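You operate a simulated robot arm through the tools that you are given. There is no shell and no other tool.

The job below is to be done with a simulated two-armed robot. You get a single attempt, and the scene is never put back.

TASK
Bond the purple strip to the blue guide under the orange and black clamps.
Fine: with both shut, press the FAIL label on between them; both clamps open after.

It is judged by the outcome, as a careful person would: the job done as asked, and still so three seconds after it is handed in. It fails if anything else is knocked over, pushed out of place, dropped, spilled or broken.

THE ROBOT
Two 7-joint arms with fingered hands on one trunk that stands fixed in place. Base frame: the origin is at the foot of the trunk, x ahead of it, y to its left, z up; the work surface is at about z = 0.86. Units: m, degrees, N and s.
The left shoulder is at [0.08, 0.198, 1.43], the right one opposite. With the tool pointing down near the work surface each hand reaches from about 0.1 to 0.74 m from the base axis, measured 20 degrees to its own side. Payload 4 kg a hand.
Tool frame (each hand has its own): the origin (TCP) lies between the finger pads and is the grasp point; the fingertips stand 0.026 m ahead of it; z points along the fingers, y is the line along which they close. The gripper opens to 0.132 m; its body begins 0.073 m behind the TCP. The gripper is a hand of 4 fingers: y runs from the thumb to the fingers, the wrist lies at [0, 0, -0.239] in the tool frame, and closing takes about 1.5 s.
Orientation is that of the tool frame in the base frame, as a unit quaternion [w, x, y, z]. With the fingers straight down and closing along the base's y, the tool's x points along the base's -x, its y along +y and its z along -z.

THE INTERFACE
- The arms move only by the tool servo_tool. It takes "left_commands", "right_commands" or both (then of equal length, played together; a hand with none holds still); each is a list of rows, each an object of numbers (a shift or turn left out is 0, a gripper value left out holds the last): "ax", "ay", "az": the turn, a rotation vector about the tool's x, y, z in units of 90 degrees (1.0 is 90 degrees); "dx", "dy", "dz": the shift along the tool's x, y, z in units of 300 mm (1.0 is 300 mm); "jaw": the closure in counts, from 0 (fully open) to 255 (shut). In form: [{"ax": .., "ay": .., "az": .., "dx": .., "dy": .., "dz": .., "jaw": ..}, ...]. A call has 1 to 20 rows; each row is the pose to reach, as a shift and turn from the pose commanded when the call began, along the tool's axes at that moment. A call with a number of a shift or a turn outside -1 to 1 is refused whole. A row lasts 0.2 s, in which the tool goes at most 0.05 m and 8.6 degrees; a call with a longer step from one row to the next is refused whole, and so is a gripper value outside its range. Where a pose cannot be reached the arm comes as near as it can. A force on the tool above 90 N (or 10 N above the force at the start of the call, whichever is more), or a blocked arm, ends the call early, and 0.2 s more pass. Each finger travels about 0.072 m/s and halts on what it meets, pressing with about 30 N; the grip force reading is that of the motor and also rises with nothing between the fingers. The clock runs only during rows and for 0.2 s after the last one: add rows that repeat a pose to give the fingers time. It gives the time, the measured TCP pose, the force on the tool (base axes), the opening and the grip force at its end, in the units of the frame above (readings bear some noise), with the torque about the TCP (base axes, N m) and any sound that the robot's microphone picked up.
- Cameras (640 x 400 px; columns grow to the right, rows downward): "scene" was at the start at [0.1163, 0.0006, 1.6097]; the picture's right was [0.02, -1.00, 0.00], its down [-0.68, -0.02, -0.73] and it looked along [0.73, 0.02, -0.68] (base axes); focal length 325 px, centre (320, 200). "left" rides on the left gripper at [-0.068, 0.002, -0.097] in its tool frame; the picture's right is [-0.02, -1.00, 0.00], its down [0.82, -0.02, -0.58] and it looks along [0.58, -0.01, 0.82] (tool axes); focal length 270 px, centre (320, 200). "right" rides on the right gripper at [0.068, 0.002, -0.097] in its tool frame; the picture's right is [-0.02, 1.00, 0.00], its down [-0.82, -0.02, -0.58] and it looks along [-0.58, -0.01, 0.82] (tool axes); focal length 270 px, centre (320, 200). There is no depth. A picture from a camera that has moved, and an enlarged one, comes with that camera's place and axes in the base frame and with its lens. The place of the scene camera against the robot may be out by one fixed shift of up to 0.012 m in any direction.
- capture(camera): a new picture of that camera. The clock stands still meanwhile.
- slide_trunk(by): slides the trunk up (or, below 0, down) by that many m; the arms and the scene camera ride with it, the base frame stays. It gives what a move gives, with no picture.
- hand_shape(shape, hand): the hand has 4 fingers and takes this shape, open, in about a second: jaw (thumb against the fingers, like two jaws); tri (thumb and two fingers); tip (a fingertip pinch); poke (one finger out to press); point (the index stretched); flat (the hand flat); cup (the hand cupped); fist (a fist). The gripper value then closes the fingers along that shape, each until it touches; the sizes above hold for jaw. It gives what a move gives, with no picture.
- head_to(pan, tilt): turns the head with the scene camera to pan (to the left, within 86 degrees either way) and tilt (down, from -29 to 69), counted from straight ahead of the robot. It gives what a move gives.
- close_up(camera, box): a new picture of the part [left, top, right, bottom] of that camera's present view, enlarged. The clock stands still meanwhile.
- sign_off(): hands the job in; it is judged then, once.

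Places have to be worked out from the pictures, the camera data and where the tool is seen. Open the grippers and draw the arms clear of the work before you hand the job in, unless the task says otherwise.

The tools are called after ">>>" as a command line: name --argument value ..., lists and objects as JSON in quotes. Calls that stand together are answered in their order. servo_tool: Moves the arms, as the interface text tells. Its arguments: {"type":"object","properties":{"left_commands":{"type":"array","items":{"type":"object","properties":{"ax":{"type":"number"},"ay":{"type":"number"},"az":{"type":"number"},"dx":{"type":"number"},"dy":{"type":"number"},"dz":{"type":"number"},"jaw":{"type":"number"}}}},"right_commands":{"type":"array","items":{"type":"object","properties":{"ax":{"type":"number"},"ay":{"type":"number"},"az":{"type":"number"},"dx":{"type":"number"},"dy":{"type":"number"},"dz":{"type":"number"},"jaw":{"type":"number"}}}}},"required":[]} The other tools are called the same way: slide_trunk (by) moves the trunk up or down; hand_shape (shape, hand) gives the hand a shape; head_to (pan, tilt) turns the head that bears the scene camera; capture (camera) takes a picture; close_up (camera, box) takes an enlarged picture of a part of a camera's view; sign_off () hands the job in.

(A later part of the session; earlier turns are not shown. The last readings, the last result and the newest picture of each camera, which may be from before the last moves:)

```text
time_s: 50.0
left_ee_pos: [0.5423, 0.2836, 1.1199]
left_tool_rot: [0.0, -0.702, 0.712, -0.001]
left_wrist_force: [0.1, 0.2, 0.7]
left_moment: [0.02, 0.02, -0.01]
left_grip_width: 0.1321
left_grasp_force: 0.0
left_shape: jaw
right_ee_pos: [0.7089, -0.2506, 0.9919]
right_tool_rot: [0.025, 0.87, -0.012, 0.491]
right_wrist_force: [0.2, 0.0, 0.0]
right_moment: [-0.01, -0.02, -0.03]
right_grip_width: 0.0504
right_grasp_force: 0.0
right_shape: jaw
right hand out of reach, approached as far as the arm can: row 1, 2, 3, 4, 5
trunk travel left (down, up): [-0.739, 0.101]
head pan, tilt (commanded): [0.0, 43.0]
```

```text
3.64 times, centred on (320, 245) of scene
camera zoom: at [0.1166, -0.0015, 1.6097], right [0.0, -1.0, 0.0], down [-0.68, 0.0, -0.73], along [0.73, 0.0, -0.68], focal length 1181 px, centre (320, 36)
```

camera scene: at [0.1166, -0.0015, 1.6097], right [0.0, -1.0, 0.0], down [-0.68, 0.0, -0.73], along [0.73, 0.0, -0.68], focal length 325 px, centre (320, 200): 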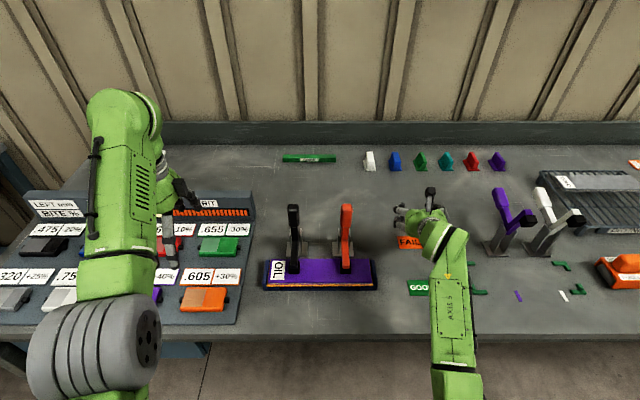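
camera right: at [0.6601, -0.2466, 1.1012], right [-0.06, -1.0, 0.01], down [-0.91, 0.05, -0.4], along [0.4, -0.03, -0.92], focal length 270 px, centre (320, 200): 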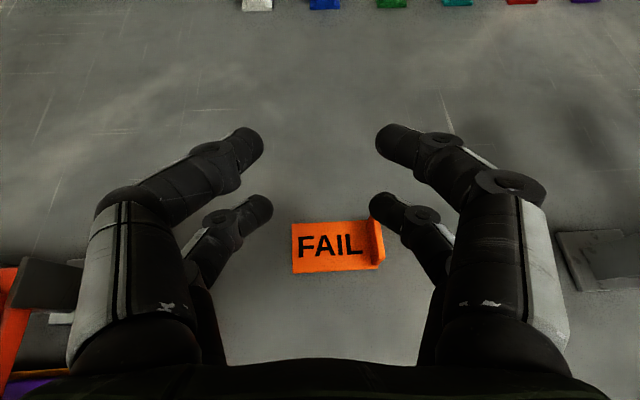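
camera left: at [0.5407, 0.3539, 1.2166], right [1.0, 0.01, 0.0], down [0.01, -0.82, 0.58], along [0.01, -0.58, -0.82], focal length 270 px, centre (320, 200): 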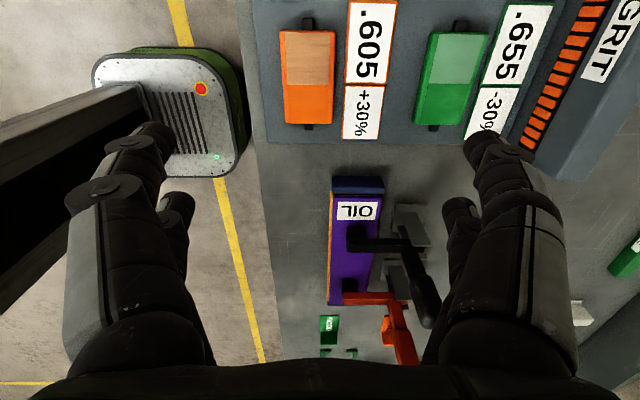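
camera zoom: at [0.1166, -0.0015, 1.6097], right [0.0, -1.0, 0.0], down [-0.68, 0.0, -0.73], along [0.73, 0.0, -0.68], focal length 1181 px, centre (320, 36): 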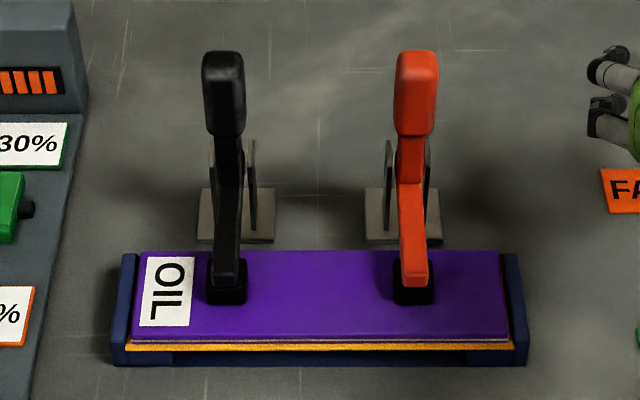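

Measured from the left camera, the shut arms' tops are only at z≈0.928, so a gentler 40° pitch suffices. I rotate the right hand back to a 40° pitch, correct the drift, and hover over the tab at (0.713, -0.297, 0.96).

>>> servo_tool --right_commands '[{"ax": 0.009, "ay": -0.054, "az": -0.001, "dx": -0.021, "dy": 0.038, "dz": 0.0}, {"ax": 0.018, "ay": -0.107, "az": -0.002, "dx": -0.043, "dy": 0.075, "dz": 0.02}, {"ax": 0.027, "ay": -0.161, "az": -0.003, "dx": -0.064, "dy": 0.113, "dz": 0.05}, {"ax": 0.036, "ay": -0.214, "az": -0.0035, "dx": -0.085, "dy": 0.15, "dz": 0.074}, {"ax": 0.036, "ay": -0.214, "az": -0.0035, "dx": -0.085, "dy": 0.15, "dz": 0.074}]'

>>> capture --camera "right"

```text
time_s: 51.2
left_ee_pos: [0.5419, 0.2847, 1.1197]
left_tool_rot: [0.0, -0.702, 0.712, -0.001]
left_wrist_force: [0.2, 0.3, -0.4]
left_moment: [-0.01, -0.02, 0.0]
left_grip_width: 0.1318
left_grasp_force: 0.1
left_shape: jaw
right_ee_pos: [0.7114, -0.2957, 0.9619]
right_tool_rot: [0.0, 0.941, 0.001, 0.339]
right_wrist_force: [0.7, 0.3, -0.5]
right_moment: [0.0, 0.04, 0.01]
right_grip_width: 0.0506
right_grasp_force: 0.0
right_shape: jaw
trunk travel left (down, up): [-0.739, 0.101]
head pan, tilt (commanded): [0.0, 43.0]
```

```text
taken
camera right: at [0.7012, -0.2984, 1.0797], right [-0.02, -1.0, -0.02], down [-1.0, 0.02, -0.08], along [0.08, 0.01, -1.0], focal length 270 px, centre (320, 200)
```

right: 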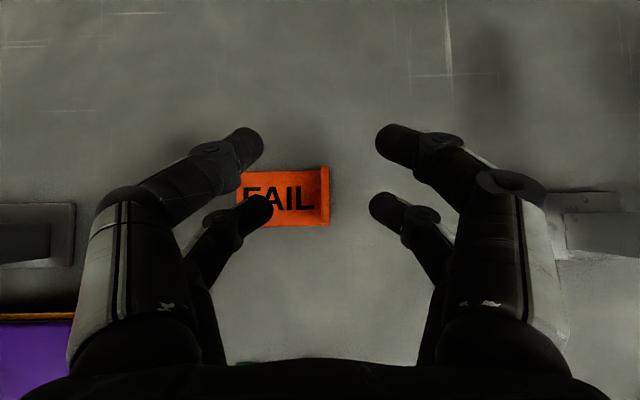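

The hand is reached at 40° pitch and the tab lies midway between the fingertips (about 4 mm right of centre). I lower to just above the final grip height, correcting y.

>>> servo_tool --right_commands '[{"dx": -0.035, "dy": 0.0127, "dz": 0.045}, {"dx": -0.07, "dy": 0.0127, "dz": 0.09}, {"dx": -0.1, "dy": 0.0127, "dz": 0.134}, {"dx": -0.1, "dy": 0.0127, "dz": 0.134}]'

>>> capture --camera "right"

>>> close_up --camera "scene" --box '[370, 170, 510, 310]'

```text
time_s: 52.2
left_ee_pos: [0.542, 0.2834, 1.1203]
left_tool_rot: [0.001, -0.702, 0.712, 0.0]
left_wrist_force: [0.6, -0.4, 0.1]
left_moment: [0.0, 0.01, 0.01]
left_grip_width: 0.1319
left_grasp_force: 0.0
left_shape: jaw
right_ee_pos: [0.7052, -0.2946, 0.924]
right_tool_rot: [0.001, 0.941, 0.0, 0.338]
right_wrist_force: [0.2, -0.6, 0.7]
right_moment: [0.0, -0.01, 0.01]
right_grip_width: 0.0503
right_grasp_force: 0.0
right_shape: jaw
right hand out of reach, approached as far as the arm can: row 2, 3, 4
trunk travel left (down, up): [-0.739, 0.101]
head pan, tilt (commanded): [0.0, 43.0]
```

```text
taken
camera right: at [0.6954, -0.2956, 1.0433], right [-0.02, -1.0, -0.02], down [-1.0, 0.02, -0.08], along [0.08, 0.01, -1.0], focal length 270 px, centre (320, 200)
```

right: 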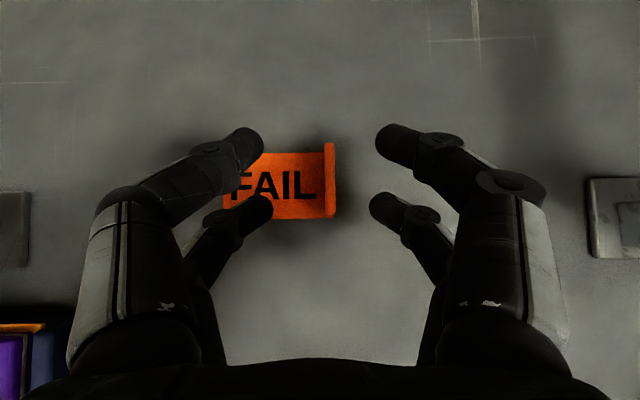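

```text
2.86 times, centred on (440, 240) of scene
camera zoom: at [0.1164, -0.0013, 1.6097], right [0.0, -1.0, 0.0], down [-0.68, 0.0, -0.73], along [0.73, 0.0, -0.68], focal length 928 px, centre (-23, 86)
```

zoom: 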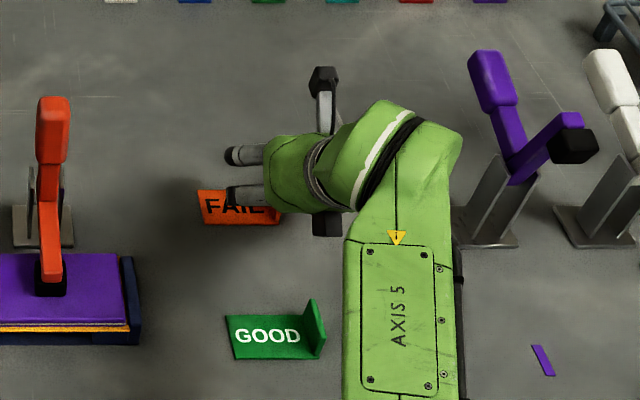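

Again stopped short (z=0.924 instead of 0.911) by a joint limit, not distance; lowering the trunk should make the forearm flatter and ease the wrist. I raise the right hand 0.15 m first, then lower the trunk 0.12 m (the left hand stays well above the panel).

>>> servo_tool --right_commands '[{"dx": 0.08, "dz": -0.096}, {"dx": 0.16, "dz": -0.193}, {"dx": 0.24, "dz": -0.289}, {"dx": 0.319, "dz": -0.385}, {"dx": 0.319, "dz": -0.385}]'

>>> slide_trunk --by -0.12

>>> capture --camera "scene"

>>> capture --camera "left"

```text
time_s: 53.4
left_ee_pos: [0.5428, 0.2841, 1.1203]
left_tool_rot: [0.002, -0.702, 0.712, -0.001]
left_wrist_force: [1.0, -0.5, 0.8]
left_moment: [-0.01, 0.01, 0.01]
left_grip_width: 0.1317
left_grasp_force: 0.0
left_shape: jaw
right_ee_pos: [0.7046, -0.2944, 1.0751]
right_tool_rot: [0.0, 0.941, 0.0, 0.339]
right_wrist_force: [-0.2, 0.3, -0.4]
right_moment: [0.0, 0.01, 0.01]
right_grip_width: 0.0504
right_grasp_force: 0.1
right_shape: jaw
trunk travel left (down, up): [-0.739, 0.101]
head pan, tilt (commanded): [0.0, 43.0]
```

```text
time_s: 54.9
left_ee_pos: [0.5425, 0.2836, 1.0005]
left_tool_rot: [0.0, -0.702, 0.712, -0.001]
left_wrist_force: [0.1, 0.1, 0.0]
left_moment: [0.0, -0.02, 0.01]
left_grip_width: 0.1316
left_grasp_force: 0.0
left_shape: jaw
right_ee_pos: [0.7045, -0.2933, 0.9544]
right_tool_rot: [0.0, 0.941, 0.001, 0.339]
right_wrist_force: [-0.8, 0.2, -0.2]
right_moment: [0.01, -0.04, 0.0]
right_grip_width: 0.0503
right_grasp_force: 0.0
right_shape: jaw
trunk travel left (down, up): [-0.619, 0.221]
head pan, tilt (commanded): [0.0, 43.0]
```

```text
taken
camera scene: at [0.1161, -0.0014, 1.4898], right [0.0, -1.0, 0.0], down [-0.68, 0.0, -0.73], along [0.73, 0.0, -0.68], focal length 325 px, centre (320, 200)
```

scene: 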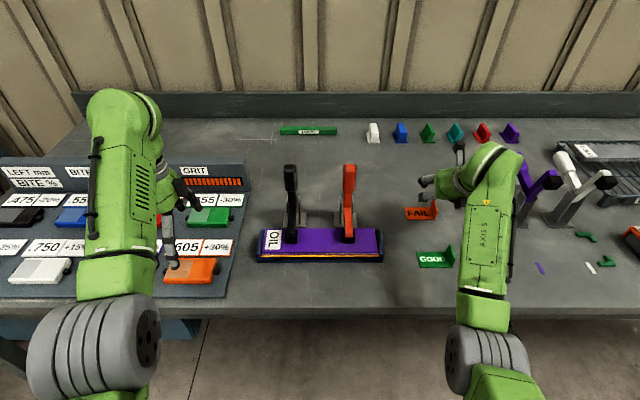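

```text
taken
camera left: at [0.5406, 0.3529, 1.097], right [1.0, 0.01, 0.0], down [0.01, -0.82, 0.58], along [0.01, -0.58, -0.82], focal length 270 px, centre (320, 200)
```

left: 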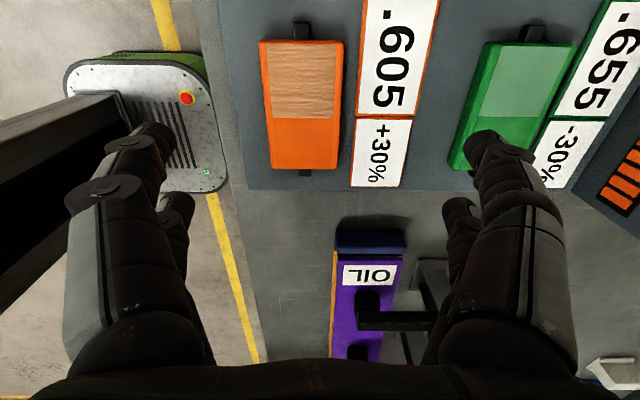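

Trunk is down 0.12 m and both hands are clear. I try the descent to the tab again, to TCP ≈ (0.714, -0.2995, 0.912).

>>> servo_tool --right_commands '[{"dx": -0.022, "dy": 0.01, "dz": 0.043}, {"dx": -0.044, "dy": 0.0207, "dz": 0.086}, {"dx": -0.066, "dy": 0.0207, "dz": 0.129}, {"dx": -0.066, "dy": 0.0207, "dz": 0.129}]'

>>> capture --camera "right"

>>> close_up --camera "scene" --box '[370, 130, 530, 290]'

```text
time_s: 55.9
left_ee_pos: [0.5427, 0.2839, 0.9993]
left_tool_rot: [0.001, -0.702, 0.712, -0.001]
left_wrist_force: [-0.2, 0.2, -0.3]
left_moment: [0.0, 0.0, 0.05]
left_grip_width: 0.1317
left_grasp_force: 0.1
left_shape: jaw
right_ee_pos: [0.7146, -0.2994, 0.9132]
right_tool_rot: [-0.001, 0.94, 0.001, 0.34]
right_wrist_force: [-0.2, 0.3, -0.1]
right_moment: [-0.01, -0.02, 0.0]
right_grip_width: 0.0503
right_grasp_force: 0.1
right_shape: jaw
trunk travel left (down, up): [-0.619, 0.221]
head pan, tilt (commanded): [0.0, 43.0]
```

```text
taken
camera right: at [0.7047, -0.3019, 1.0314], right [-0.02, -1.0, -0.02], down [-1.0, 0.02, -0.08], along [0.08, 0.01, -1.0], focal length 270 px, centre (320, 200)
```

right: 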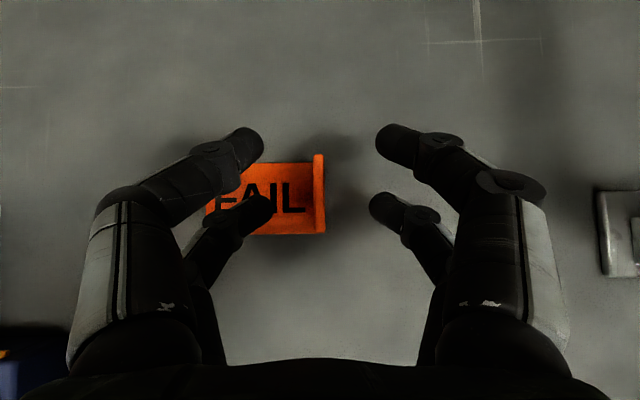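

```text
2.50 times, centred on (450, 210) of scene
camera zoom: at [0.1164, -0.0013, 1.4897], right [0.0, -1.0, 0.0], down [-0.68, 0.0, -0.73], along [0.73, 0.0, -0.68], focal length 812 px, centre (-5, 175)
```

zoom: 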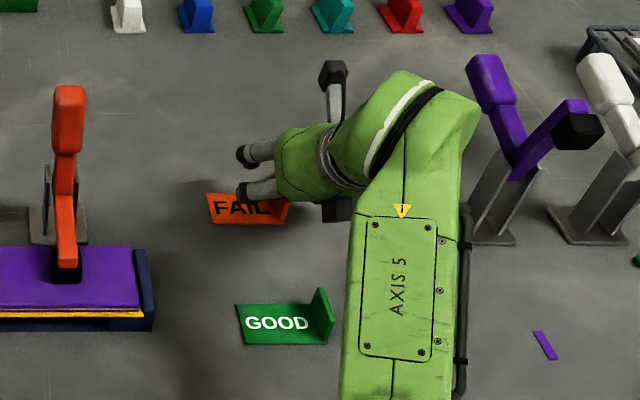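

Reachable now: the tab is centred between the fingers and the lower fingertip sits about 12 mm behind the tab's front edge. I go down the last 6 mm and close on the tab.

>>> servo_tool --right_commands '[{"dx": -0.0127, "dz": 0.0154, "jaw": 158}, {"dx": -0.0127, "dz": 0.0154, "jaw": 158}]'

>>> servo_tool --right_commands '[{"jaw": 200}, {"jaw": 225}, {"jaw": 255}, {"jaw": 255}, {"jaw": 255}, {"jaw": 255}]'

>>> capture --camera "right"

>>> close_up --camera "scene" --box '[370, 130, 530, 290]'

```text
time_s: 56.5
left_ee_pos: [0.5421, 0.2826, 0.9993]
left_tool_rot: [0.0, -0.702, 0.712, -0.001]
left_wrist_force: [-0.2, -0.3, 0.3]
left_moment: [-0.02, 0.02, -0.01]
left_grip_width: 0.1318
left_grasp_force: 0.1
left_shape: jaw
right_ee_pos: [0.7146, -0.2993, 0.9073]
right_tool_rot: [0.0, 0.941, 0.001, 0.34]
right_wrist_force: [0.3, 0.0, 0.0]
right_moment: [0.0, -0.03, -0.01]
right_grip_width: 0.0502
right_grasp_force: 0.1
right_shape: jaw
trunk travel left (down, up): [-0.619, 0.221]
head pan, tilt (commanded): [0.0, 43.0]
```

```text
time_s: 57.9
left_ee_pos: [0.5424, 0.2833, 1.0002]
left_tool_rot: [0.0, -0.702, 0.712, -0.001]
left_wrist_force: [0.2, -0.3, 0.3]
left_moment: [0.02, 0.0, -0.03]
left_grip_width: 0.1316
left_grasp_force: 0.0
left_shape: jaw
right_ee_pos: [0.7135, -0.3, 0.9065]
right_tool_rot: [0.0, 0.94, 0.001, 0.34]
right_wrist_force: [0.8, -0.2, -0.1]
right_moment: [-0.06, -0.02, 0.02]
right_grip_width: 0.0
right_grasp_force: 29.6
right_shape: jaw
trunk travel left (down, up): [-0.619, 0.221]
head pan, tilt (commanded): [0.0, 43.0]
```

```text
taken
camera right: at [0.7049, -0.302, 1.0254], right [-0.02, -1.0, -0.02], down [-1.0, 0.02, -0.08], along [0.08, 0.01, -1.0], focal length 270 px, centre (320, 200)
```

right: 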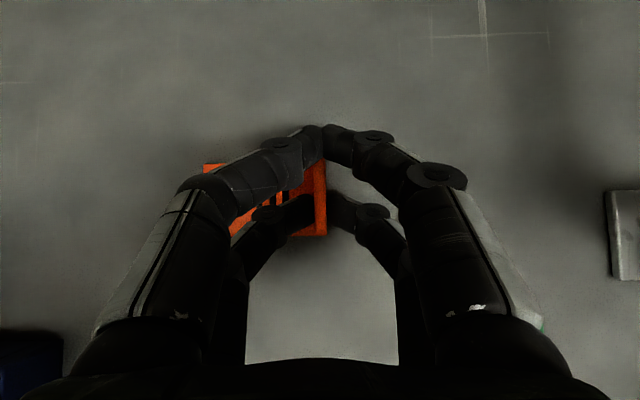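

```text
2.50 times, centred on (450, 210) of scene
camera zoom: at [0.1164, -0.0014, 1.4897], right [0.0, -1.0, 0.0], down [-0.68, 0.0, -0.73], along [0.73, 0.0, -0.68], focal length 812 px, centre (-5, 175)
```

zoom: 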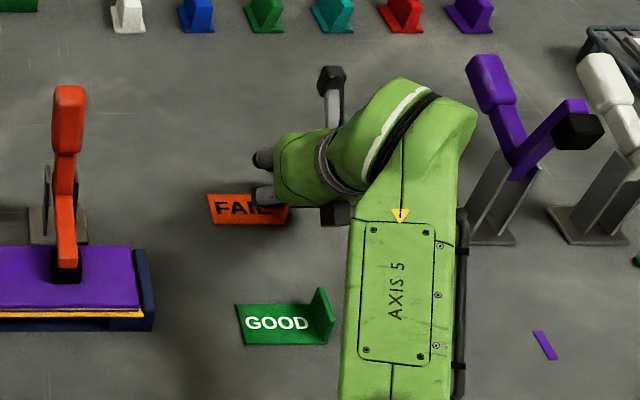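

Grip reads closed (the upper pair meets); I check whether the lower pair holds the tab.

>>> close_up --camera "right" --box '[180, 110, 460, 280]'

```text
2.29 times, centred on (320, 195) of right
camera zoom: at [0.7049, -0.302, 1.0254], right [-0.02, -1.0, -0.02], down [-1.0, 0.02, -0.08], along [0.08, 0.01, -1.0], focal length 618 px, centre (320, 211)
```

zoom: 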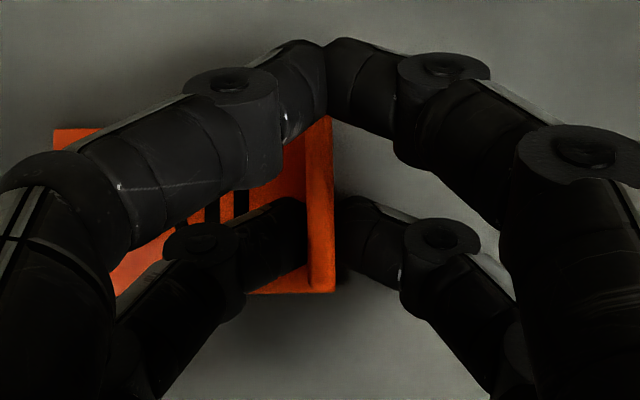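

The lower fingertips are on both faces of the tab. I lift 30 mm and check that the label comes along level.

>>> servo_tool --right_commands '[{"dx": 0.021, "dz": -0.026, "jaw": 255}, {"dx": 0.043, "dz": -0.051, "jaw": 255}, {"dx": 0.064, "dz": -0.077, "jaw": 255}, {"dx": 0.064, "dz": -0.077, "jaw": 255}]'

>>> close_up --camera "right" --box '[180, 110, 460, 280]'

>>> close_up --camera "scene" --box '[370, 130, 530, 290]'

```text
time_s: 58.9
left_ee_pos: [0.5421, 0.2835, 1.0007]
left_tool_rot: [0.0, -0.703, 0.712, -0.001]
left_wrist_force: [0.3, -0.5, -0.2]
left_moment: [0.04, 0.01, 0.01]
left_grip_width: 0.1318
left_grasp_force: 0.1
left_shape: jaw
right_ee_pos: [0.7148, -0.2997, 0.9376]
right_tool_rot: [-0.001, 0.941, 0.002, 0.34]
right_wrist_force: [0.3, 0.1, -1.0]
right_moment: [-0.01, 0.0, -0.04]
right_grip_width: 0.0001
right_grasp_force: 30.2
right_shape: jaw
trunk travel left (down, up): [-0.619, 0.221]
head pan, tilt (commanded): [0.0, 43.0]
```

```text
2.29 times, centred on (320, 195) of right
camera zoom: at [0.7053, -0.302, 1.0552], right [-0.02, -1.0, -0.02], down [-1.0, 0.02, -0.08], along [0.08, 0.01, -1.0], focal length 618 px, centre (320, 211)
```

zoom: 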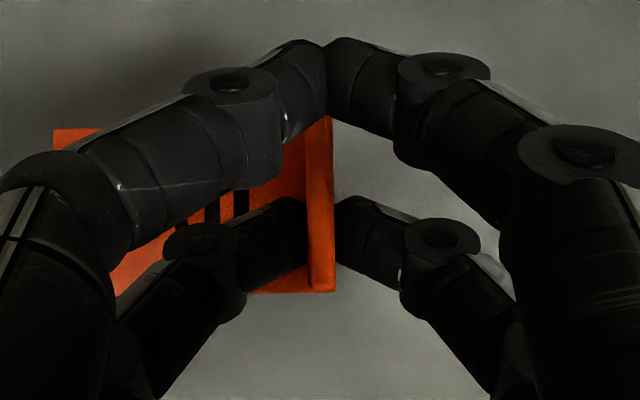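

```text
2.50 times, centred on (450, 210) of scene
camera zoom: at [0.1164, -0.0014, 1.4897], right [0.0, -1.0, 0.0], down [-0.68, 0.0, -0.73], along [0.73, 0.0, -0.68], focal length 812 px, centre (-5, 175)
```

zoom: 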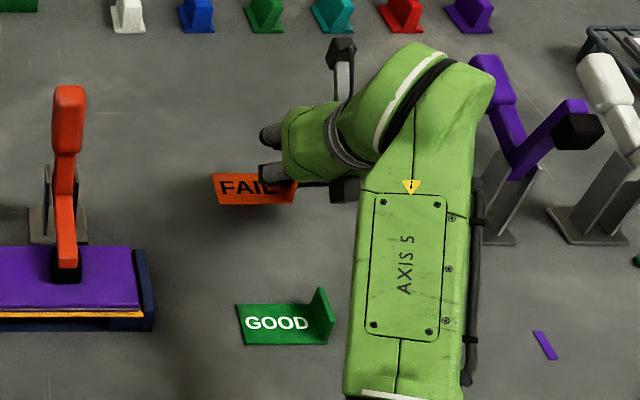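

The label is held firmly and level. I raise it to z≈1.03 and draw it back toward x≈0.583, then will move left over the strip.

>>> servo_tool --right_commands '[{"dx": 0.066, "dz": -0.079, "jaw": 255}, {"dx": 0.131, "dz": -0.158, "jaw": 255}, {"dx": 0.197, "dz": -0.237, "jaw": 255}, {"dx": 0.112, "dz": -0.307, "jaw": 255}, {"dx": 0.028, "dz": -0.378, "jaw": 255}, {"dx": -0.056, "dz": -0.448, "jaw": 255}, {"dx": -0.141, "dz": -0.518, "jaw": 255}, {"dx": -0.141, "dz": -0.518, "jaw": 255}]'

>>> capture --camera "right"

```text
time_s: 60.7
left_ee_pos: [0.5421, 0.2834, 1.0007]
left_tool_rot: [0.0, -0.702, 0.712, -0.001]
left_wrist_force: [-0.6, -0.3, -0.3]
left_moment: [0.0, 0.0, 0.0]
left_grip_width: 0.1319
left_grasp_force: 0.0
left_shape: jaw
right_ee_pos: [0.5828, -0.2993, 1.0289]
right_tool_rot: [0.0, 0.94, 0.001, 0.34]
right_wrist_force: [-0.1, 0.0, -0.3]
right_moment: [-0.02, 0.0, -0.02]
right_grip_width: 0.0
right_grasp_force: 30.2
right_shape: jaw
trunk travel left (down, up): [-0.619, 0.221]
head pan, tilt (commanded): [0.0, 43.0]
```

```text
taken
camera right: at [0.573, -0.3014, 1.1473], right [-0.02, -1.0, -0.02], down [-1.0, 0.02, -0.08], along [0.08, 0.01, -1.0], focal length 270 px, centre (320, 200)
```

right: 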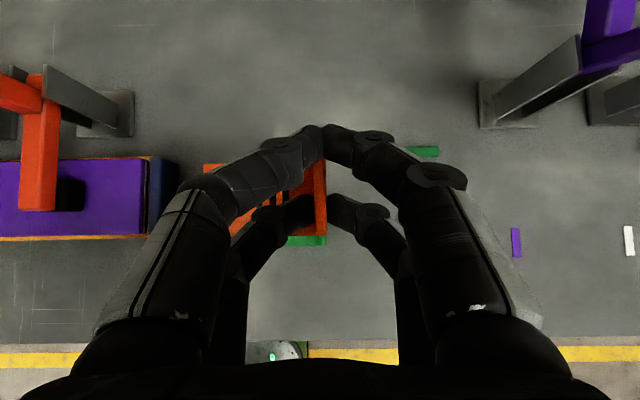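

Label still held. Now I carry it left to y≈-0.026 at this height, over the strip and between the clamp arms.

>>> servo_tool --right_commands '[{"dy": -0.13, "jaw": 255}, {"dy": -0.26, "jaw": 255}, {"dy": -0.39, "jaw": 255}, {"dy": -0.52, "jaw": 255}, {"dy": -0.65, "jaw": 255}, {"dy": -0.78, "jaw": 255}, {"dy": -0.911, "jaw": 255}, {"dy": -0.911, "jaw": 255}]'

>>> capture --camera "right"

>>> close_up --camera "scene" --box '[230, 130, 430, 290]'

>>> capture --camera "left"

```text
time_s: 62.5
left_ee_pos: [0.5413, 0.2841, 1.0002]
left_tool_rot: [0.0, -0.702, 0.712, -0.001]
left_wrist_force: [-0.4, 0.1, -1.1]
left_moment: [0.03, -0.01, 0.0]
left_grip_width: 0.1322
left_grasp_force: 0.1
left_shape: jaw
right_ee_pos: [0.5815, -0.0268, 1.0277]
right_tool_rot: [-0.001, 0.941, 0.0, 0.339]
right_wrist_force: [-0.3, -0.3, -0.6]
right_moment: [0.01, 0.03, -0.02]
right_grip_width: 0.0001
right_grasp_force: 30.4
right_shape: jaw
trunk travel left (down, up): [-0.619, 0.221]
head pan, tilt (commanded): [0.0, 43.0]
```

```text
taken
camera right: at [0.5723, -0.0282, 1.1462], right [-0.02, -1.0, -0.02], down [-1.0, 0.02, -0.08], along [0.08, 0.01, -1.0], focal length 270 px, centre (320, 200)
```

right: 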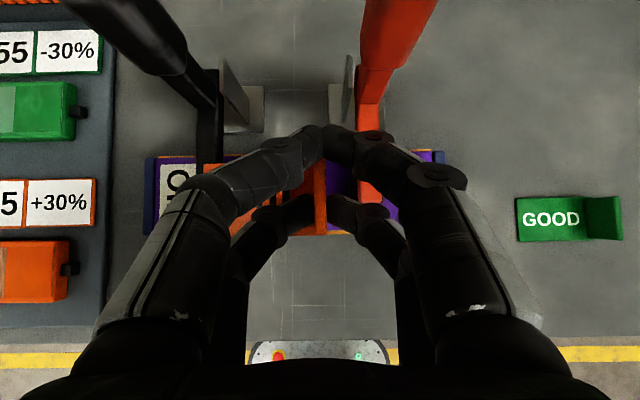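

```text
2.50 times, centred on (330, 210) of scene
camera zoom: at [0.1163, -0.0019, 1.4897], right [0.0, -1.0, 0.0], down [-0.68, 0.0, -0.73], along [0.73, 0.0, -0.68], focal length 812 px, centre (295, 175)
```

zoom: 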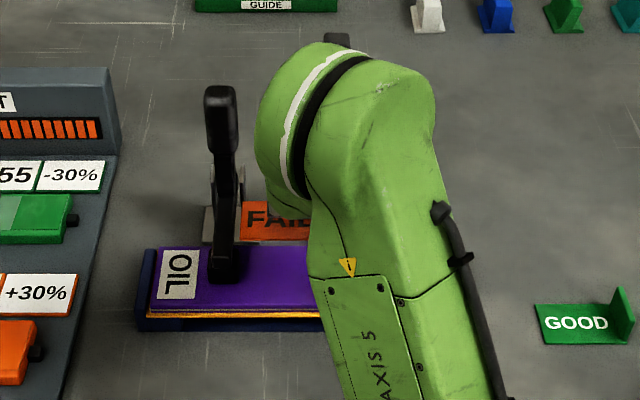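

```text
taken
camera left: at [0.5407, 0.3525, 1.097], right [1.0, 0.01, 0.0], down [0.01, -0.82, 0.58], along [0.01, -0.58, -0.82], focal length 270 px, centre (320, 200)
```

left: 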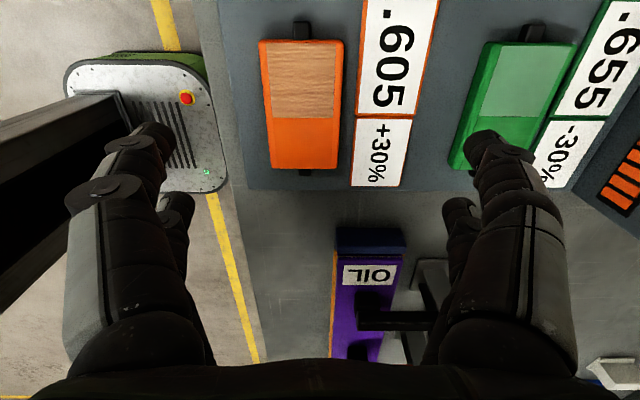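

The hand is in place above the gap with no reach problem. I enlarge the right camera's view to check alignment with the pads and the strip edges.

>>> close_up --camera "right" --box '[130, 60, 470, 270]'

```text
1.88 times, centred on (300, 165) of right
camera zoom: at [0.5723, -0.0282, 1.1462], right [-0.02, -1.0, -0.02], down [-1.0, 0.02, -0.08], along [0.08, 0.01, -1.0], focal length 509 px, centre (358, 266)
```

zoom: 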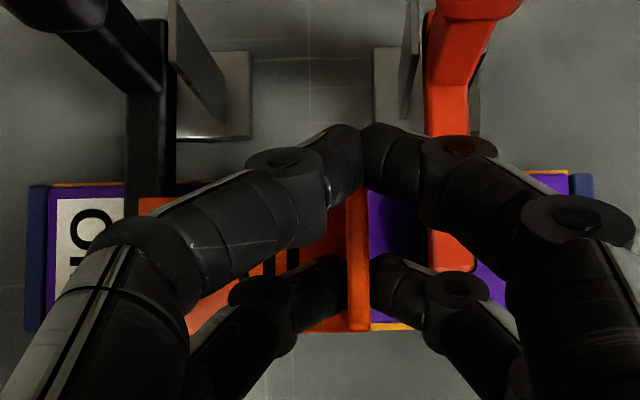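

From this view the strip spans x≈0.564–0.637, clamp arms' inner edges are at y≈-0.057 and +0.052, and the label would sit at x≈0.567–0.612, y≈-0.033…+0.041. I lower with a small correction to about 7 mm above the strip (TCP (0.585, -0.029, 0.940)).

>>> servo_tool --right_commands '[{"dx": -0.0, "dy": 0.0073, "dz": 0.008, "jaw": 255}, {"dx": -0.045, "dy": 0.0073, "dz": 0.063, "jaw": 255}, {"dx": -0.09, "dy": 0.0073, "dz": 0.12, "jaw": 255}, {"dx": -0.134, "dy": 0.0073, "dz": 0.176, "jaw": 255}, {"dx": -0.178, "dy": 0.0073, "dz": 0.232, "jaw": 255}, {"dx": -0.178, "dy": 0.0073, "dz": 0.232, "jaw": 255}]'

>>> close_up --camera "right" --box '[130, 60, 470, 270]'

>>> close_up --camera "scene" --box '[230, 150, 400, 290]'

```text
time_s: 63.9
left_ee_pos: [0.5418, 0.2839, 1.0007]
left_tool_rot: [0.0, -0.703, 0.712, -0.001]
left_wrist_force: [-0.4, 0.2, -0.1]
left_moment: [-0.01, 0.02, 0.01]
left_grip_width: 0.1319
left_grasp_force: 0.1
left_shape: jaw
right_ee_pos: [0.5864, -0.0288, 0.942]
right_tool_rot: [0.0, 0.94, 0.0, 0.341]
right_wrist_force: [0.0, -0.9, 9.2]
right_moment: [0.02, 0.03, 0.0]
right_grip_width: 0.0002
right_grasp_force: 29.9
right_shape: jaw
trunk travel left (down, up): [-0.619, 0.221]
head pan, tilt (commanded): [0.0, 43.0]
```

```text
1.88 times, centred on (300, 165) of right
camera zoom: at [0.5755, -0.0306, 1.0616], right [-0.02, -1.0, -0.02], down [-1.0, 0.02, -0.08], along [0.08, 0.02, -1.0], focal length 509 px, centre (358, 266)
```

zoom: 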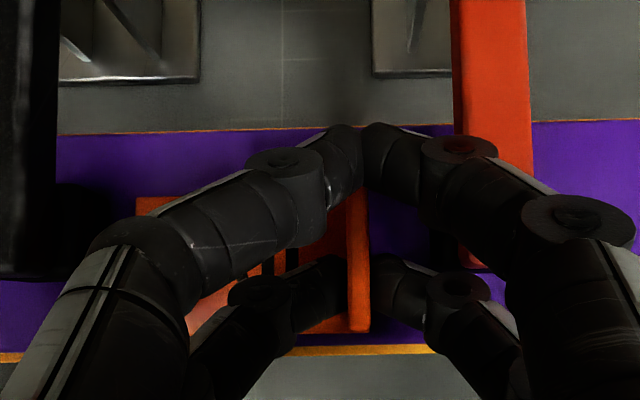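

```text
2.86 times, centred on (315, 220) of scene
camera zoom: at [0.1153, -0.001, 1.49], right [0.0, -1.0, 0.0], down [-0.68, 0.0, -0.73], along [0.73, 0.0, -0.68], focal length 928 px, centre (334, 143)
```

zoom: 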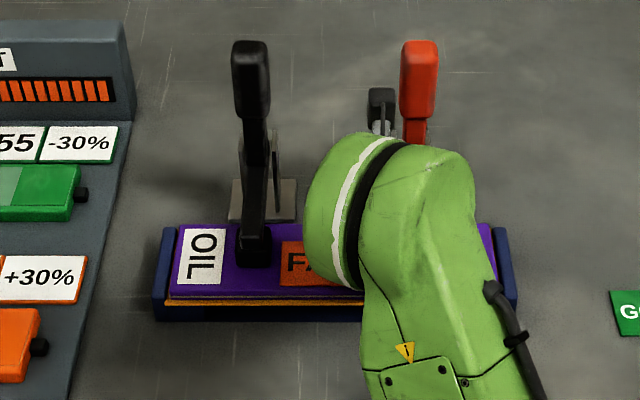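

There is already 9 N of upward force at TCP z=0.942, so the label may be on the strip. I check from the left camera whether it is seated flat and nothing else is touching.

>>> close_up --camera "left" --box '[320, 210, 470, 370]'

>>> close_up --camera "right" --box '[290, 110, 430, 250]'

>>> close_up --camera "right" --box '[130, 120, 330, 260]'

```text
2.50 times, centred on (395, 290) of left
camera zoom: at [0.54, 0.3532, 1.0973], right [1.0, 0.01, 0.0], down [0.01, -0.82, 0.58], along [0.01, -0.58, -0.82], focal length 676 px, centre (132, -25)
```

zoom: 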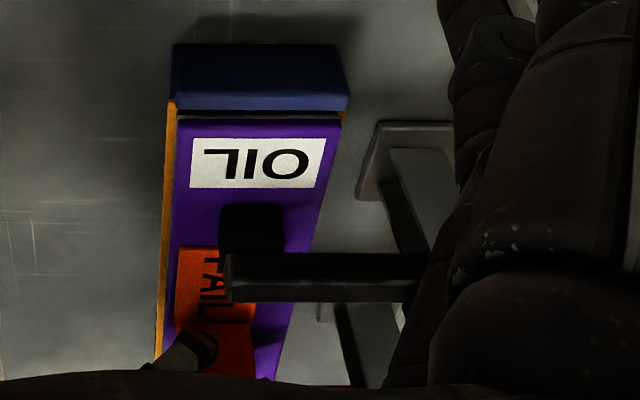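

```text
2.86 times, centred on (360, 180) of right
camera zoom: at [0.5755, -0.0306, 1.0616], right [-0.02, -1.0, -0.02], down [-1.0, 0.02, -0.08], along [0.08, 0.02, -1.0], focal length 772 px, centre (206, 257)
```

zoom: 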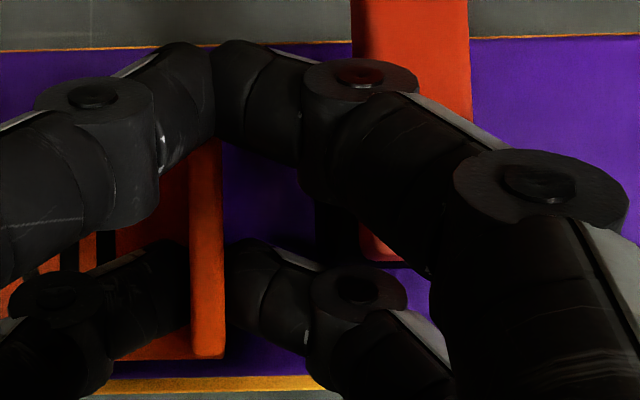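

```text
2.86 times, centred on (230, 190) of right
camera zoom: at [0.5755, -0.0306, 1.0616], right [-0.02, -1.0, -0.02], down [-1.0, 0.02, -0.08], along [0.08, 0.02, -1.0], focal length 772 px, centre (577, 229)
```

zoom: 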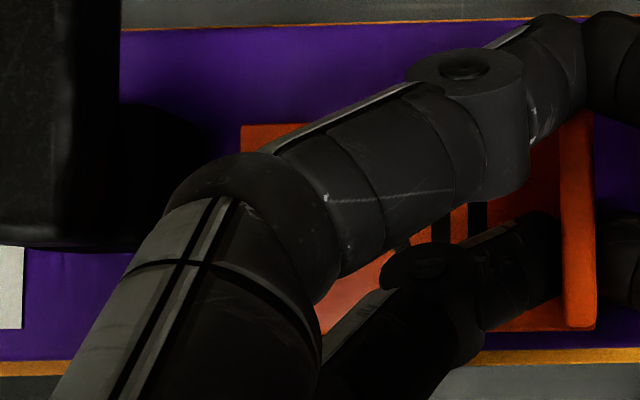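

The label lies on the strip between the pads (about 9 mm clear of the black pad, more on the orange side), with 9 N contact. I press it down harder by stepping 4 mm further and hold.

>>> servo_tool --right_commands '[{"dx": -0.0043, "dz": 0.0051, "jaw": 255}, {"dx": -0.0085, "dz": 0.0103, "jaw": 255}, {"dx": -0.0085, "dz": 0.0103, "jaw": 255}, {"dx": -0.0085, "dz": 0.0103, "jaw": 255}]'

>>> close_up --camera "right" --box '[130, 60, 470, 270]'

```text
time_s: 64.9
left_ee_pos: [0.5405, 0.2848, 1.0016]
left_tool_rot: [0.0, -0.702, 0.712, -0.002]
left_wrist_force: [0.2, 0.2, 1.3]
left_moment: [0.02, -0.02, -0.01]
left_grip_width: 0.1319
left_grasp_force: 0.0
left_shape: jaw
right_ee_pos: [0.5851, -0.0278, 0.9422]
right_tool_rot: [0.0, 0.939, 0.0, 0.344]
right_wrist_force: [8.6, 0.2, 29.2]
right_moment: [0.01, -0.11, 0.0]
right_grip_width: 0.0001
right_grasp_force: 30.0
right_shape: jaw
trunk travel left (down, up): [-0.619, 0.221]
head pan, tilt (commanded): [0.0, 43.0]
```

```text
1.88 times, centred on (300, 165) of right
camera zoom: at [0.5742, -0.0306, 1.0601], right [-0.02, -1.0, -0.02], down [-1.0, 0.02, -0.09], along [0.09, 0.01, -1.0], focal length 509 px, centre (358, 266)
```

zoom: 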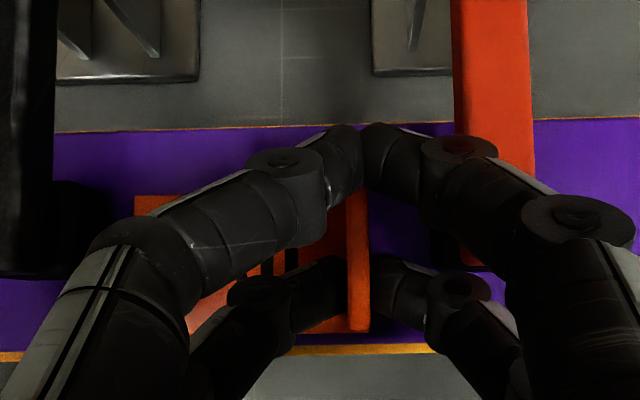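

Pressed with about 29 N. I relax the press to near zero, then open the fingers only slightly (about 14 mm gap) so they don't touch the clamps.

>>> servo_tool --right_commands '[{"dx": 0.0064, "dz": -0.0077, "jaw": 255}, {"dx": 0.0128, "dz": -0.0154, "jaw": 255}, {"dx": 0.0128, "dz": -0.0154, "jaw": 255}]'

>>> servo_tool --right_commands '[{"jaw": 245}, {"jaw": 236}, {"jaw": 228}, {"jaw": 228}, {"jaw": 228}]'

>>> close_up --camera "right" --box '[130, 60, 470, 270]'

```text
time_s: 65.7
left_ee_pos: [0.5422, 0.2833, 1.0008]
left_tool_rot: [0.0, -0.702, 0.712, 0.0]
left_wrist_force: [-0.1, 0.0, -0.6]
left_moment: [-0.01, -0.01, 0.03]
left_grip_width: 0.1322
left_grasp_force: 0.1
left_shape: jaw
right_ee_pos: [0.5851, -0.0287, 0.9424]
right_tool_rot: [0.0, 0.941, 0.002, 0.338]
right_wrist_force: [8.0, 0.2, 15.3]
right_moment: [0.02, -0.1, -0.01]
right_grip_width: 0.0
right_grasp_force: 29.8
right_shape: jaw
trunk travel left (down, up): [-0.619, 0.221]
head pan, tilt (commanded): [0.0, 43.0]
```

```text
time_s: 66.9
left_ee_pos: [0.5422, 0.2841, 1.0004]
left_tool_rot: [-0.001, -0.702, 0.712, -0.002]
left_wrist_force: [-0.7, -0.6, 0.0]
left_moment: [0.0, 0.02, -0.04]
left_grip_width: 0.1321
left_grasp_force: 0.1
left_shape: jaw
right_ee_pos: [0.5848, -0.0276, 0.9431]
right_tool_rot: [0.0, 0.941, 0.0, 0.339]
right_wrist_force: [-1.5, 1.0, -0.7]
right_moment: [0.03, 0.05, -0.01]
right_grip_width: 0.0135
right_grasp_force: 0.1
right_shape: jaw
trunk travel left (down, up): [-0.619, 0.221]
head pan, tilt (commanded): [0.0, 43.0]
```

```text
1.88 times, centred on (300, 165) of right
camera zoom: at [0.5756, -0.0302, 1.0616], right [-0.02, -1.0, -0.02], down [-1.0, 0.02, -0.08], along [0.08, 0.01, -1.0], focal length 509 px, centre (358, 266)
```

zoom: 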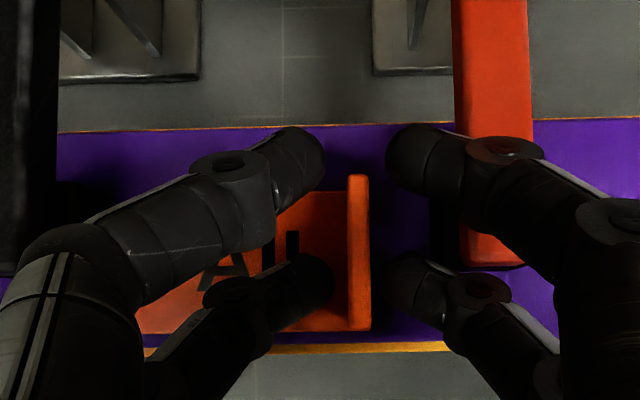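

The fingers let go and the label stays in place. I draw the hand back along its own axis, up and away.

>>> servo_tool --right_commands '[{"dz": -0.03, "jaw": 228}, {"dz": -0.08, "jaw": 228}, {"dz": -0.18, "jaw": 228}, {"dz": -0.28, "jaw": 228}, {"dz": -0.38, "jaw": 228}, {"dz": -0.38, "jaw": 228}]'

>>> capture --camera "right"

>>> close_up --camera "left" --box '[320, 210, 470, 370]'

```text
time_s: 68.3
left_ee_pos: [0.5438, 0.2841, 1.0012]
left_tool_rot: [0.001, -0.702, 0.712, -0.001]
left_wrist_force: [-0.3, 0.2, 0.2]
left_moment: [-0.02, 0.0, 0.0]
left_grip_width: 0.1318
left_grasp_force: 0.0
left_shape: jaw
right_ee_pos: [0.5113, -0.0279, 1.0306]
right_tool_rot: [0.0, 0.941, 0.0, 0.339]
right_wrist_force: [-0.3, 0.9, 0.4]
right_moment: [-0.01, -0.03, 0.0]
right_grip_width: 0.0137
right_grasp_force: 0.1
right_shape: jaw
trunk travel left (down, up): [-0.619, 0.221]
head pan, tilt (commanded): [0.0, 43.0]
```

```text
taken
camera right: at [0.5026, -0.0306, 1.1494], right [-0.02, -1.0, -0.02], down [-1.0, 0.02, -0.08], along [0.08, 0.01, -1.0], focal length 270 px, centre (320, 200)
```

right: 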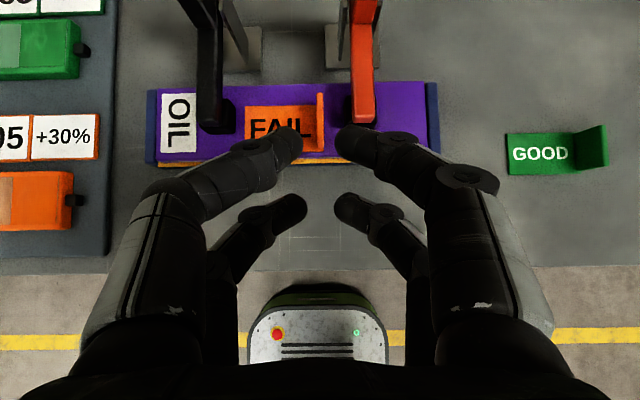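

```text
2.50 times, centred on (395, 290) of left
camera zoom: at [0.541, 0.3529, 1.0966], right [1.0, 0.01, 0.0], down [0.01, -0.82, 0.58], along [0.01, -0.58, -0.82], focal length 676 px, centre (132, -25)
```

zoom: 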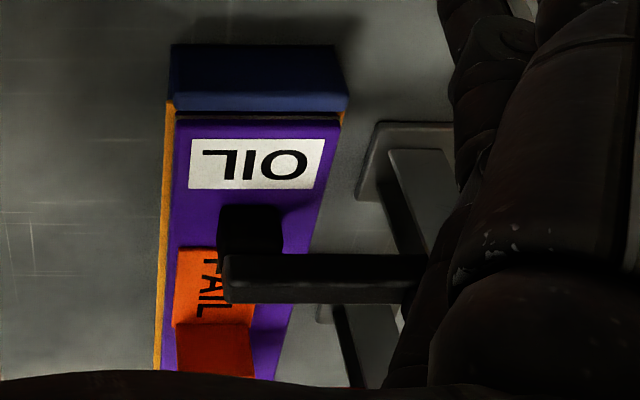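

The label lies flat on the strip between the two shut clamps. For a firmer bond I will also press on its face at the middle: close the fingers and move above the plate centre (≈(0.595, 0.007)).

>>> servo_tool --right_commands '[{"jaw": 255}, {"jaw": 255}, {"dx": 0.05, "dy": -0.039, "dz": 0.085, "jaw": 255}, {"dx": 0.1, "dy": -0.078, "dz": 0.17, "jaw": 255}, {"dx": 0.15, "dy": -0.1163, "dz": 0.255, "jaw": 255}, {"dx": 0.15, "dy": -0.1163, "dz": 0.255, "jaw": 255}]'

>>> close_up --camera "right" --box '[130, 60, 470, 270]'

```text
time_s: 69.7
left_ee_pos: [0.5419, 0.2838, 1.0013]
left_tool_rot: [0.001, -0.702, 0.712, -0.001]
left_wrist_force: [-0.3, -0.2, 0.5]
left_moment: [0.0, -0.01, -0.03]
left_grip_width: 0.1316
left_grasp_force: 0.1
left_shape: jaw
right_ee_pos: [0.5966, 0.0071, 1.0008]
right_tool_rot: [0.0, 0.941, 0.0, 0.34]
right_wrist_force: [-0.4, -0.3, -0.2]
right_moment: [0.01, 0.01, 0.01]
right_grip_width: 0.0
right_grasp_force: 30.2
right_shape: jaw
trunk travel left (down, up): [-0.619, 0.221]
head pan, tilt (commanded): [0.0, 43.0]
```

```text
1.88 times, centred on (300, 165) of right
camera zoom: at [0.5867, 0.0053, 1.1193], right [-0.02, -1.0, -0.02], down [-1.0, 0.02, -0.08], along [0.08, 0.01, -1.0], focal length 509 px, centre (358, 266)
```

zoom: 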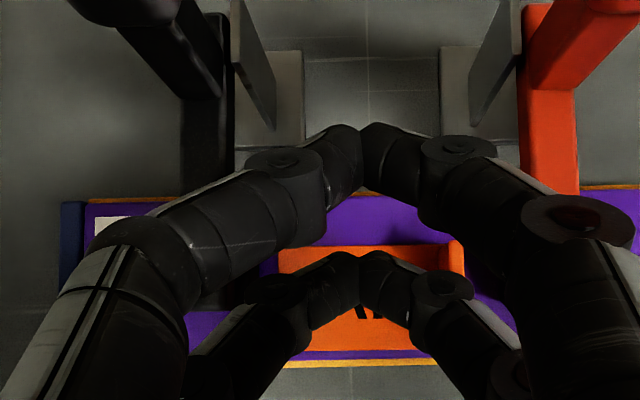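

The tips will land near the label's middle; I shift 4 mm left to keep off the tab and descend to just above the plate.

>>> servo_tool --right_commands '[{"dx": -0.04, "dy": -0.013, "dz": 0.048, "jaw": 255}, {"dx": -0.08, "dy": -0.013, "dz": 0.096, "jaw": 255}, {"dx": -0.119, "dy": -0.013, "dz": 0.143, "jaw": 255}, {"dx": -0.119, "dy": -0.013, "dz": 0.143, "jaw": 255}]'

>>> close_up --camera "right" --box '[130, 60, 470, 270]'

```text
time_s: 70.7
left_ee_pos: [0.5408, 0.2841, 1.0006]
left_tool_rot: [-0.001, -0.703, 0.712, -0.001]
left_wrist_force: [0.5, 0.2, 0.3]
left_moment: [-0.02, 0.01, 0.0]
left_grip_width: 0.132
left_grasp_force: 0.1
left_shape: jaw
right_ee_pos: [0.5974, 0.0109, 0.9457]
right_tool_rot: [-0.001, 0.94, 0.0, 0.34]
right_wrist_force: [-0.4, -0.3, 0.4]
right_moment: [0.01, 0.0, 0.0]
right_grip_width: 0.0001
right_grasp_force: 29.9
right_shape: jaw
trunk travel left (down, up): [-0.619, 0.221]
head pan, tilt (commanded): [0.0, 43.0]
```

```text
1.88 times, centred on (300, 165) of right
camera zoom: at [0.5874, 0.009, 1.0642], right [-0.02, -1.0, -0.02], down [-1.0, 0.02, -0.08], along [0.08, 0.01, -1.0], focal length 509 px, centre (358, 266)
```

zoom: 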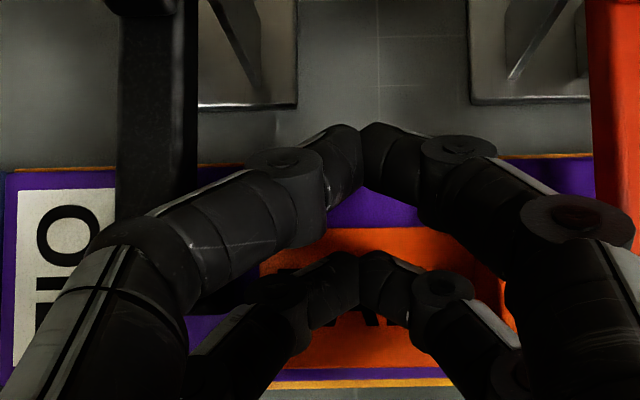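

No contact yet at 0.9457. I go down another 11 mm slowly and read the force.

>>> servo_tool --right_commands '[{"dx": -0.0064, "dz": 0.0077, "jaw": 255}, {"dx": -0.0128, "dz": 0.0154, "jaw": 255}, {"dx": -0.0192, "dz": 0.0231, "jaw": 255}, {"dx": -0.0235, "dz": 0.0282, "jaw": 255}, {"dx": -0.0235, "dz": 0.0282, "jaw": 255}]'

```text
time_s: 71.9
left_ee_pos: [0.5417, 0.2841, 1.0003]
left_tool_rot: [0.002, -0.702, 0.712, -0.001]
left_wrist_force: [0.3, -0.8, -0.7]
left_moment: [-0.01, 0.01, 0.01]
left_grip_width: 0.1319
left_grasp_force: 0.0
left_shape: jaw
right_ee_pos: [0.5965, 0.0103, 0.9364]
right_tool_rot: [-0.001, 0.94, 0.0, 0.342]
right_wrist_force: [2.6, 0.4, 13.0]
right_moment: [-0.09, -0.03, -0.06]
right_grip_width: 0.0001
right_grasp_force: 30.0
right_shape: jaw
trunk travel left (down, up): [-0.619, 0.221]
head pan, tilt (commanded): [0.0, 43.0]
```

Contact with 13 N on the label face at z=0.936. I press 2 mm more for a firm push, hold, then lift straight up.

>>> servo_tool --right_commands '[{"dx": -0.0043, "dz": 0.0051, "jaw": 255}, {"dx": -0.0043, "dz": 0.0051, "jaw": 255}, {"dx": -0.0043, "dz": 0.0051, "jaw": 255}, {"dx": -0.0043, "dz": 0.0051, "jaw": 255}]'

>>> servo_tool --right_commands '[{"dx": 0.02, "dz": -0.024, "jaw": 255}, {"dx": 0.1, "dz": -0.12, "jaw": 255}, {"dx": 0.18, "dz": -0.22, "jaw": 255}, {"dx": 0.22, "dz": -0.3, "jaw": 255}, {"dx": 0.22, "dz": -0.4, "jaw": 255}]'

>>> capture --camera "right"

>>> close_up --camera "left" --box '[320, 210, 470, 370]'

```text
time_s: 72.9
left_ee_pos: [0.5401, 0.2845, 1.0018]
left_tool_rot: [0.001, -0.702, 0.712, -0.002]
left_wrist_force: [0.1, -0.2, 0.5]
left_moment: [0.02, 0.01, -0.01]
left_grip_width: 0.1321
left_grasp_force: 0.3
left_shape: jaw
right_ee_pos: [0.5969, 0.0108, 0.9368]
right_tool_rot: [-0.001, 0.939, 0.0, 0.344]
right_wrist_force: [7.9, 1.5, 30.4]
right_moment: [-0.24, -0.14, -0.03]
right_grip_width: 0.0
right_grasp_force: 29.9
right_shape: jaw
trunk travel left (down, up): [-0.619, 0.221]
head pan, tilt (commanded): [0.0, 43.0]
```

```text
time_s: 74.1
left_ee_pos: [0.5425, 0.2835, 1.0011]
left_tool_rot: [0.001, -0.702, 0.712, -0.001]
left_wrist_force: [-0.9, -0.1, 0.1]
left_moment: [0.0, -0.04, 0.02]
left_grip_width: 0.1316
left_grasp_force: 0.0
left_shape: jaw
right_ee_pos: [0.569, 0.0106, 1.0683]
right_tool_rot: [0.002, 0.941, -0.001, 0.339]
right_wrist_force: [0.1, 0.5, 0.3]
right_moment: [0.01, 0.0, -0.01]
right_grip_width: 0.0
right_grasp_force: 29.7
right_shape: jaw
trunk travel left (down, up): [-0.619, 0.221]
head pan, tilt (commanded): [0.0, 43.0]
```

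```text
taken
camera right: at [0.5593, 0.0083, 1.1855], right [-0.02, -1.0, -0.01], down [-1.0, 0.02, -0.08], along [0.08, 0.01, -1.0], focal length 270 px, centre (320, 200)
```

right: 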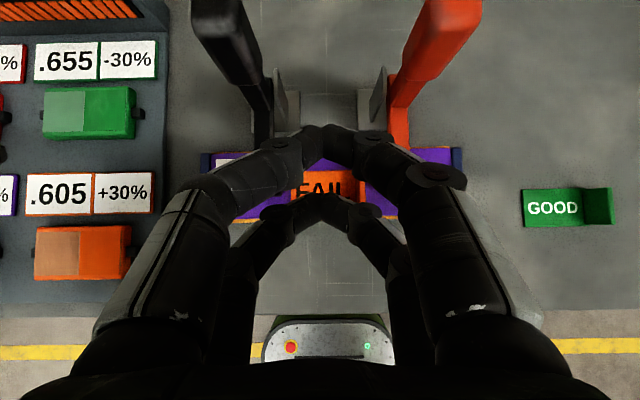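

```text
2.50 times, centred on (395, 290) of left
camera zoom: at [0.5397, 0.3529, 1.0973], right [1.0, 0.01, 0.0], down [0.01, -0.82, 0.58], along [0.01, -0.58, -0.82], focal length 676 px, centre (132, -25)
```

zoom: 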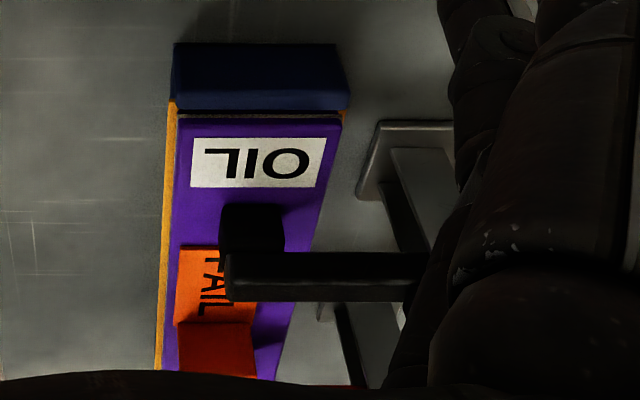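

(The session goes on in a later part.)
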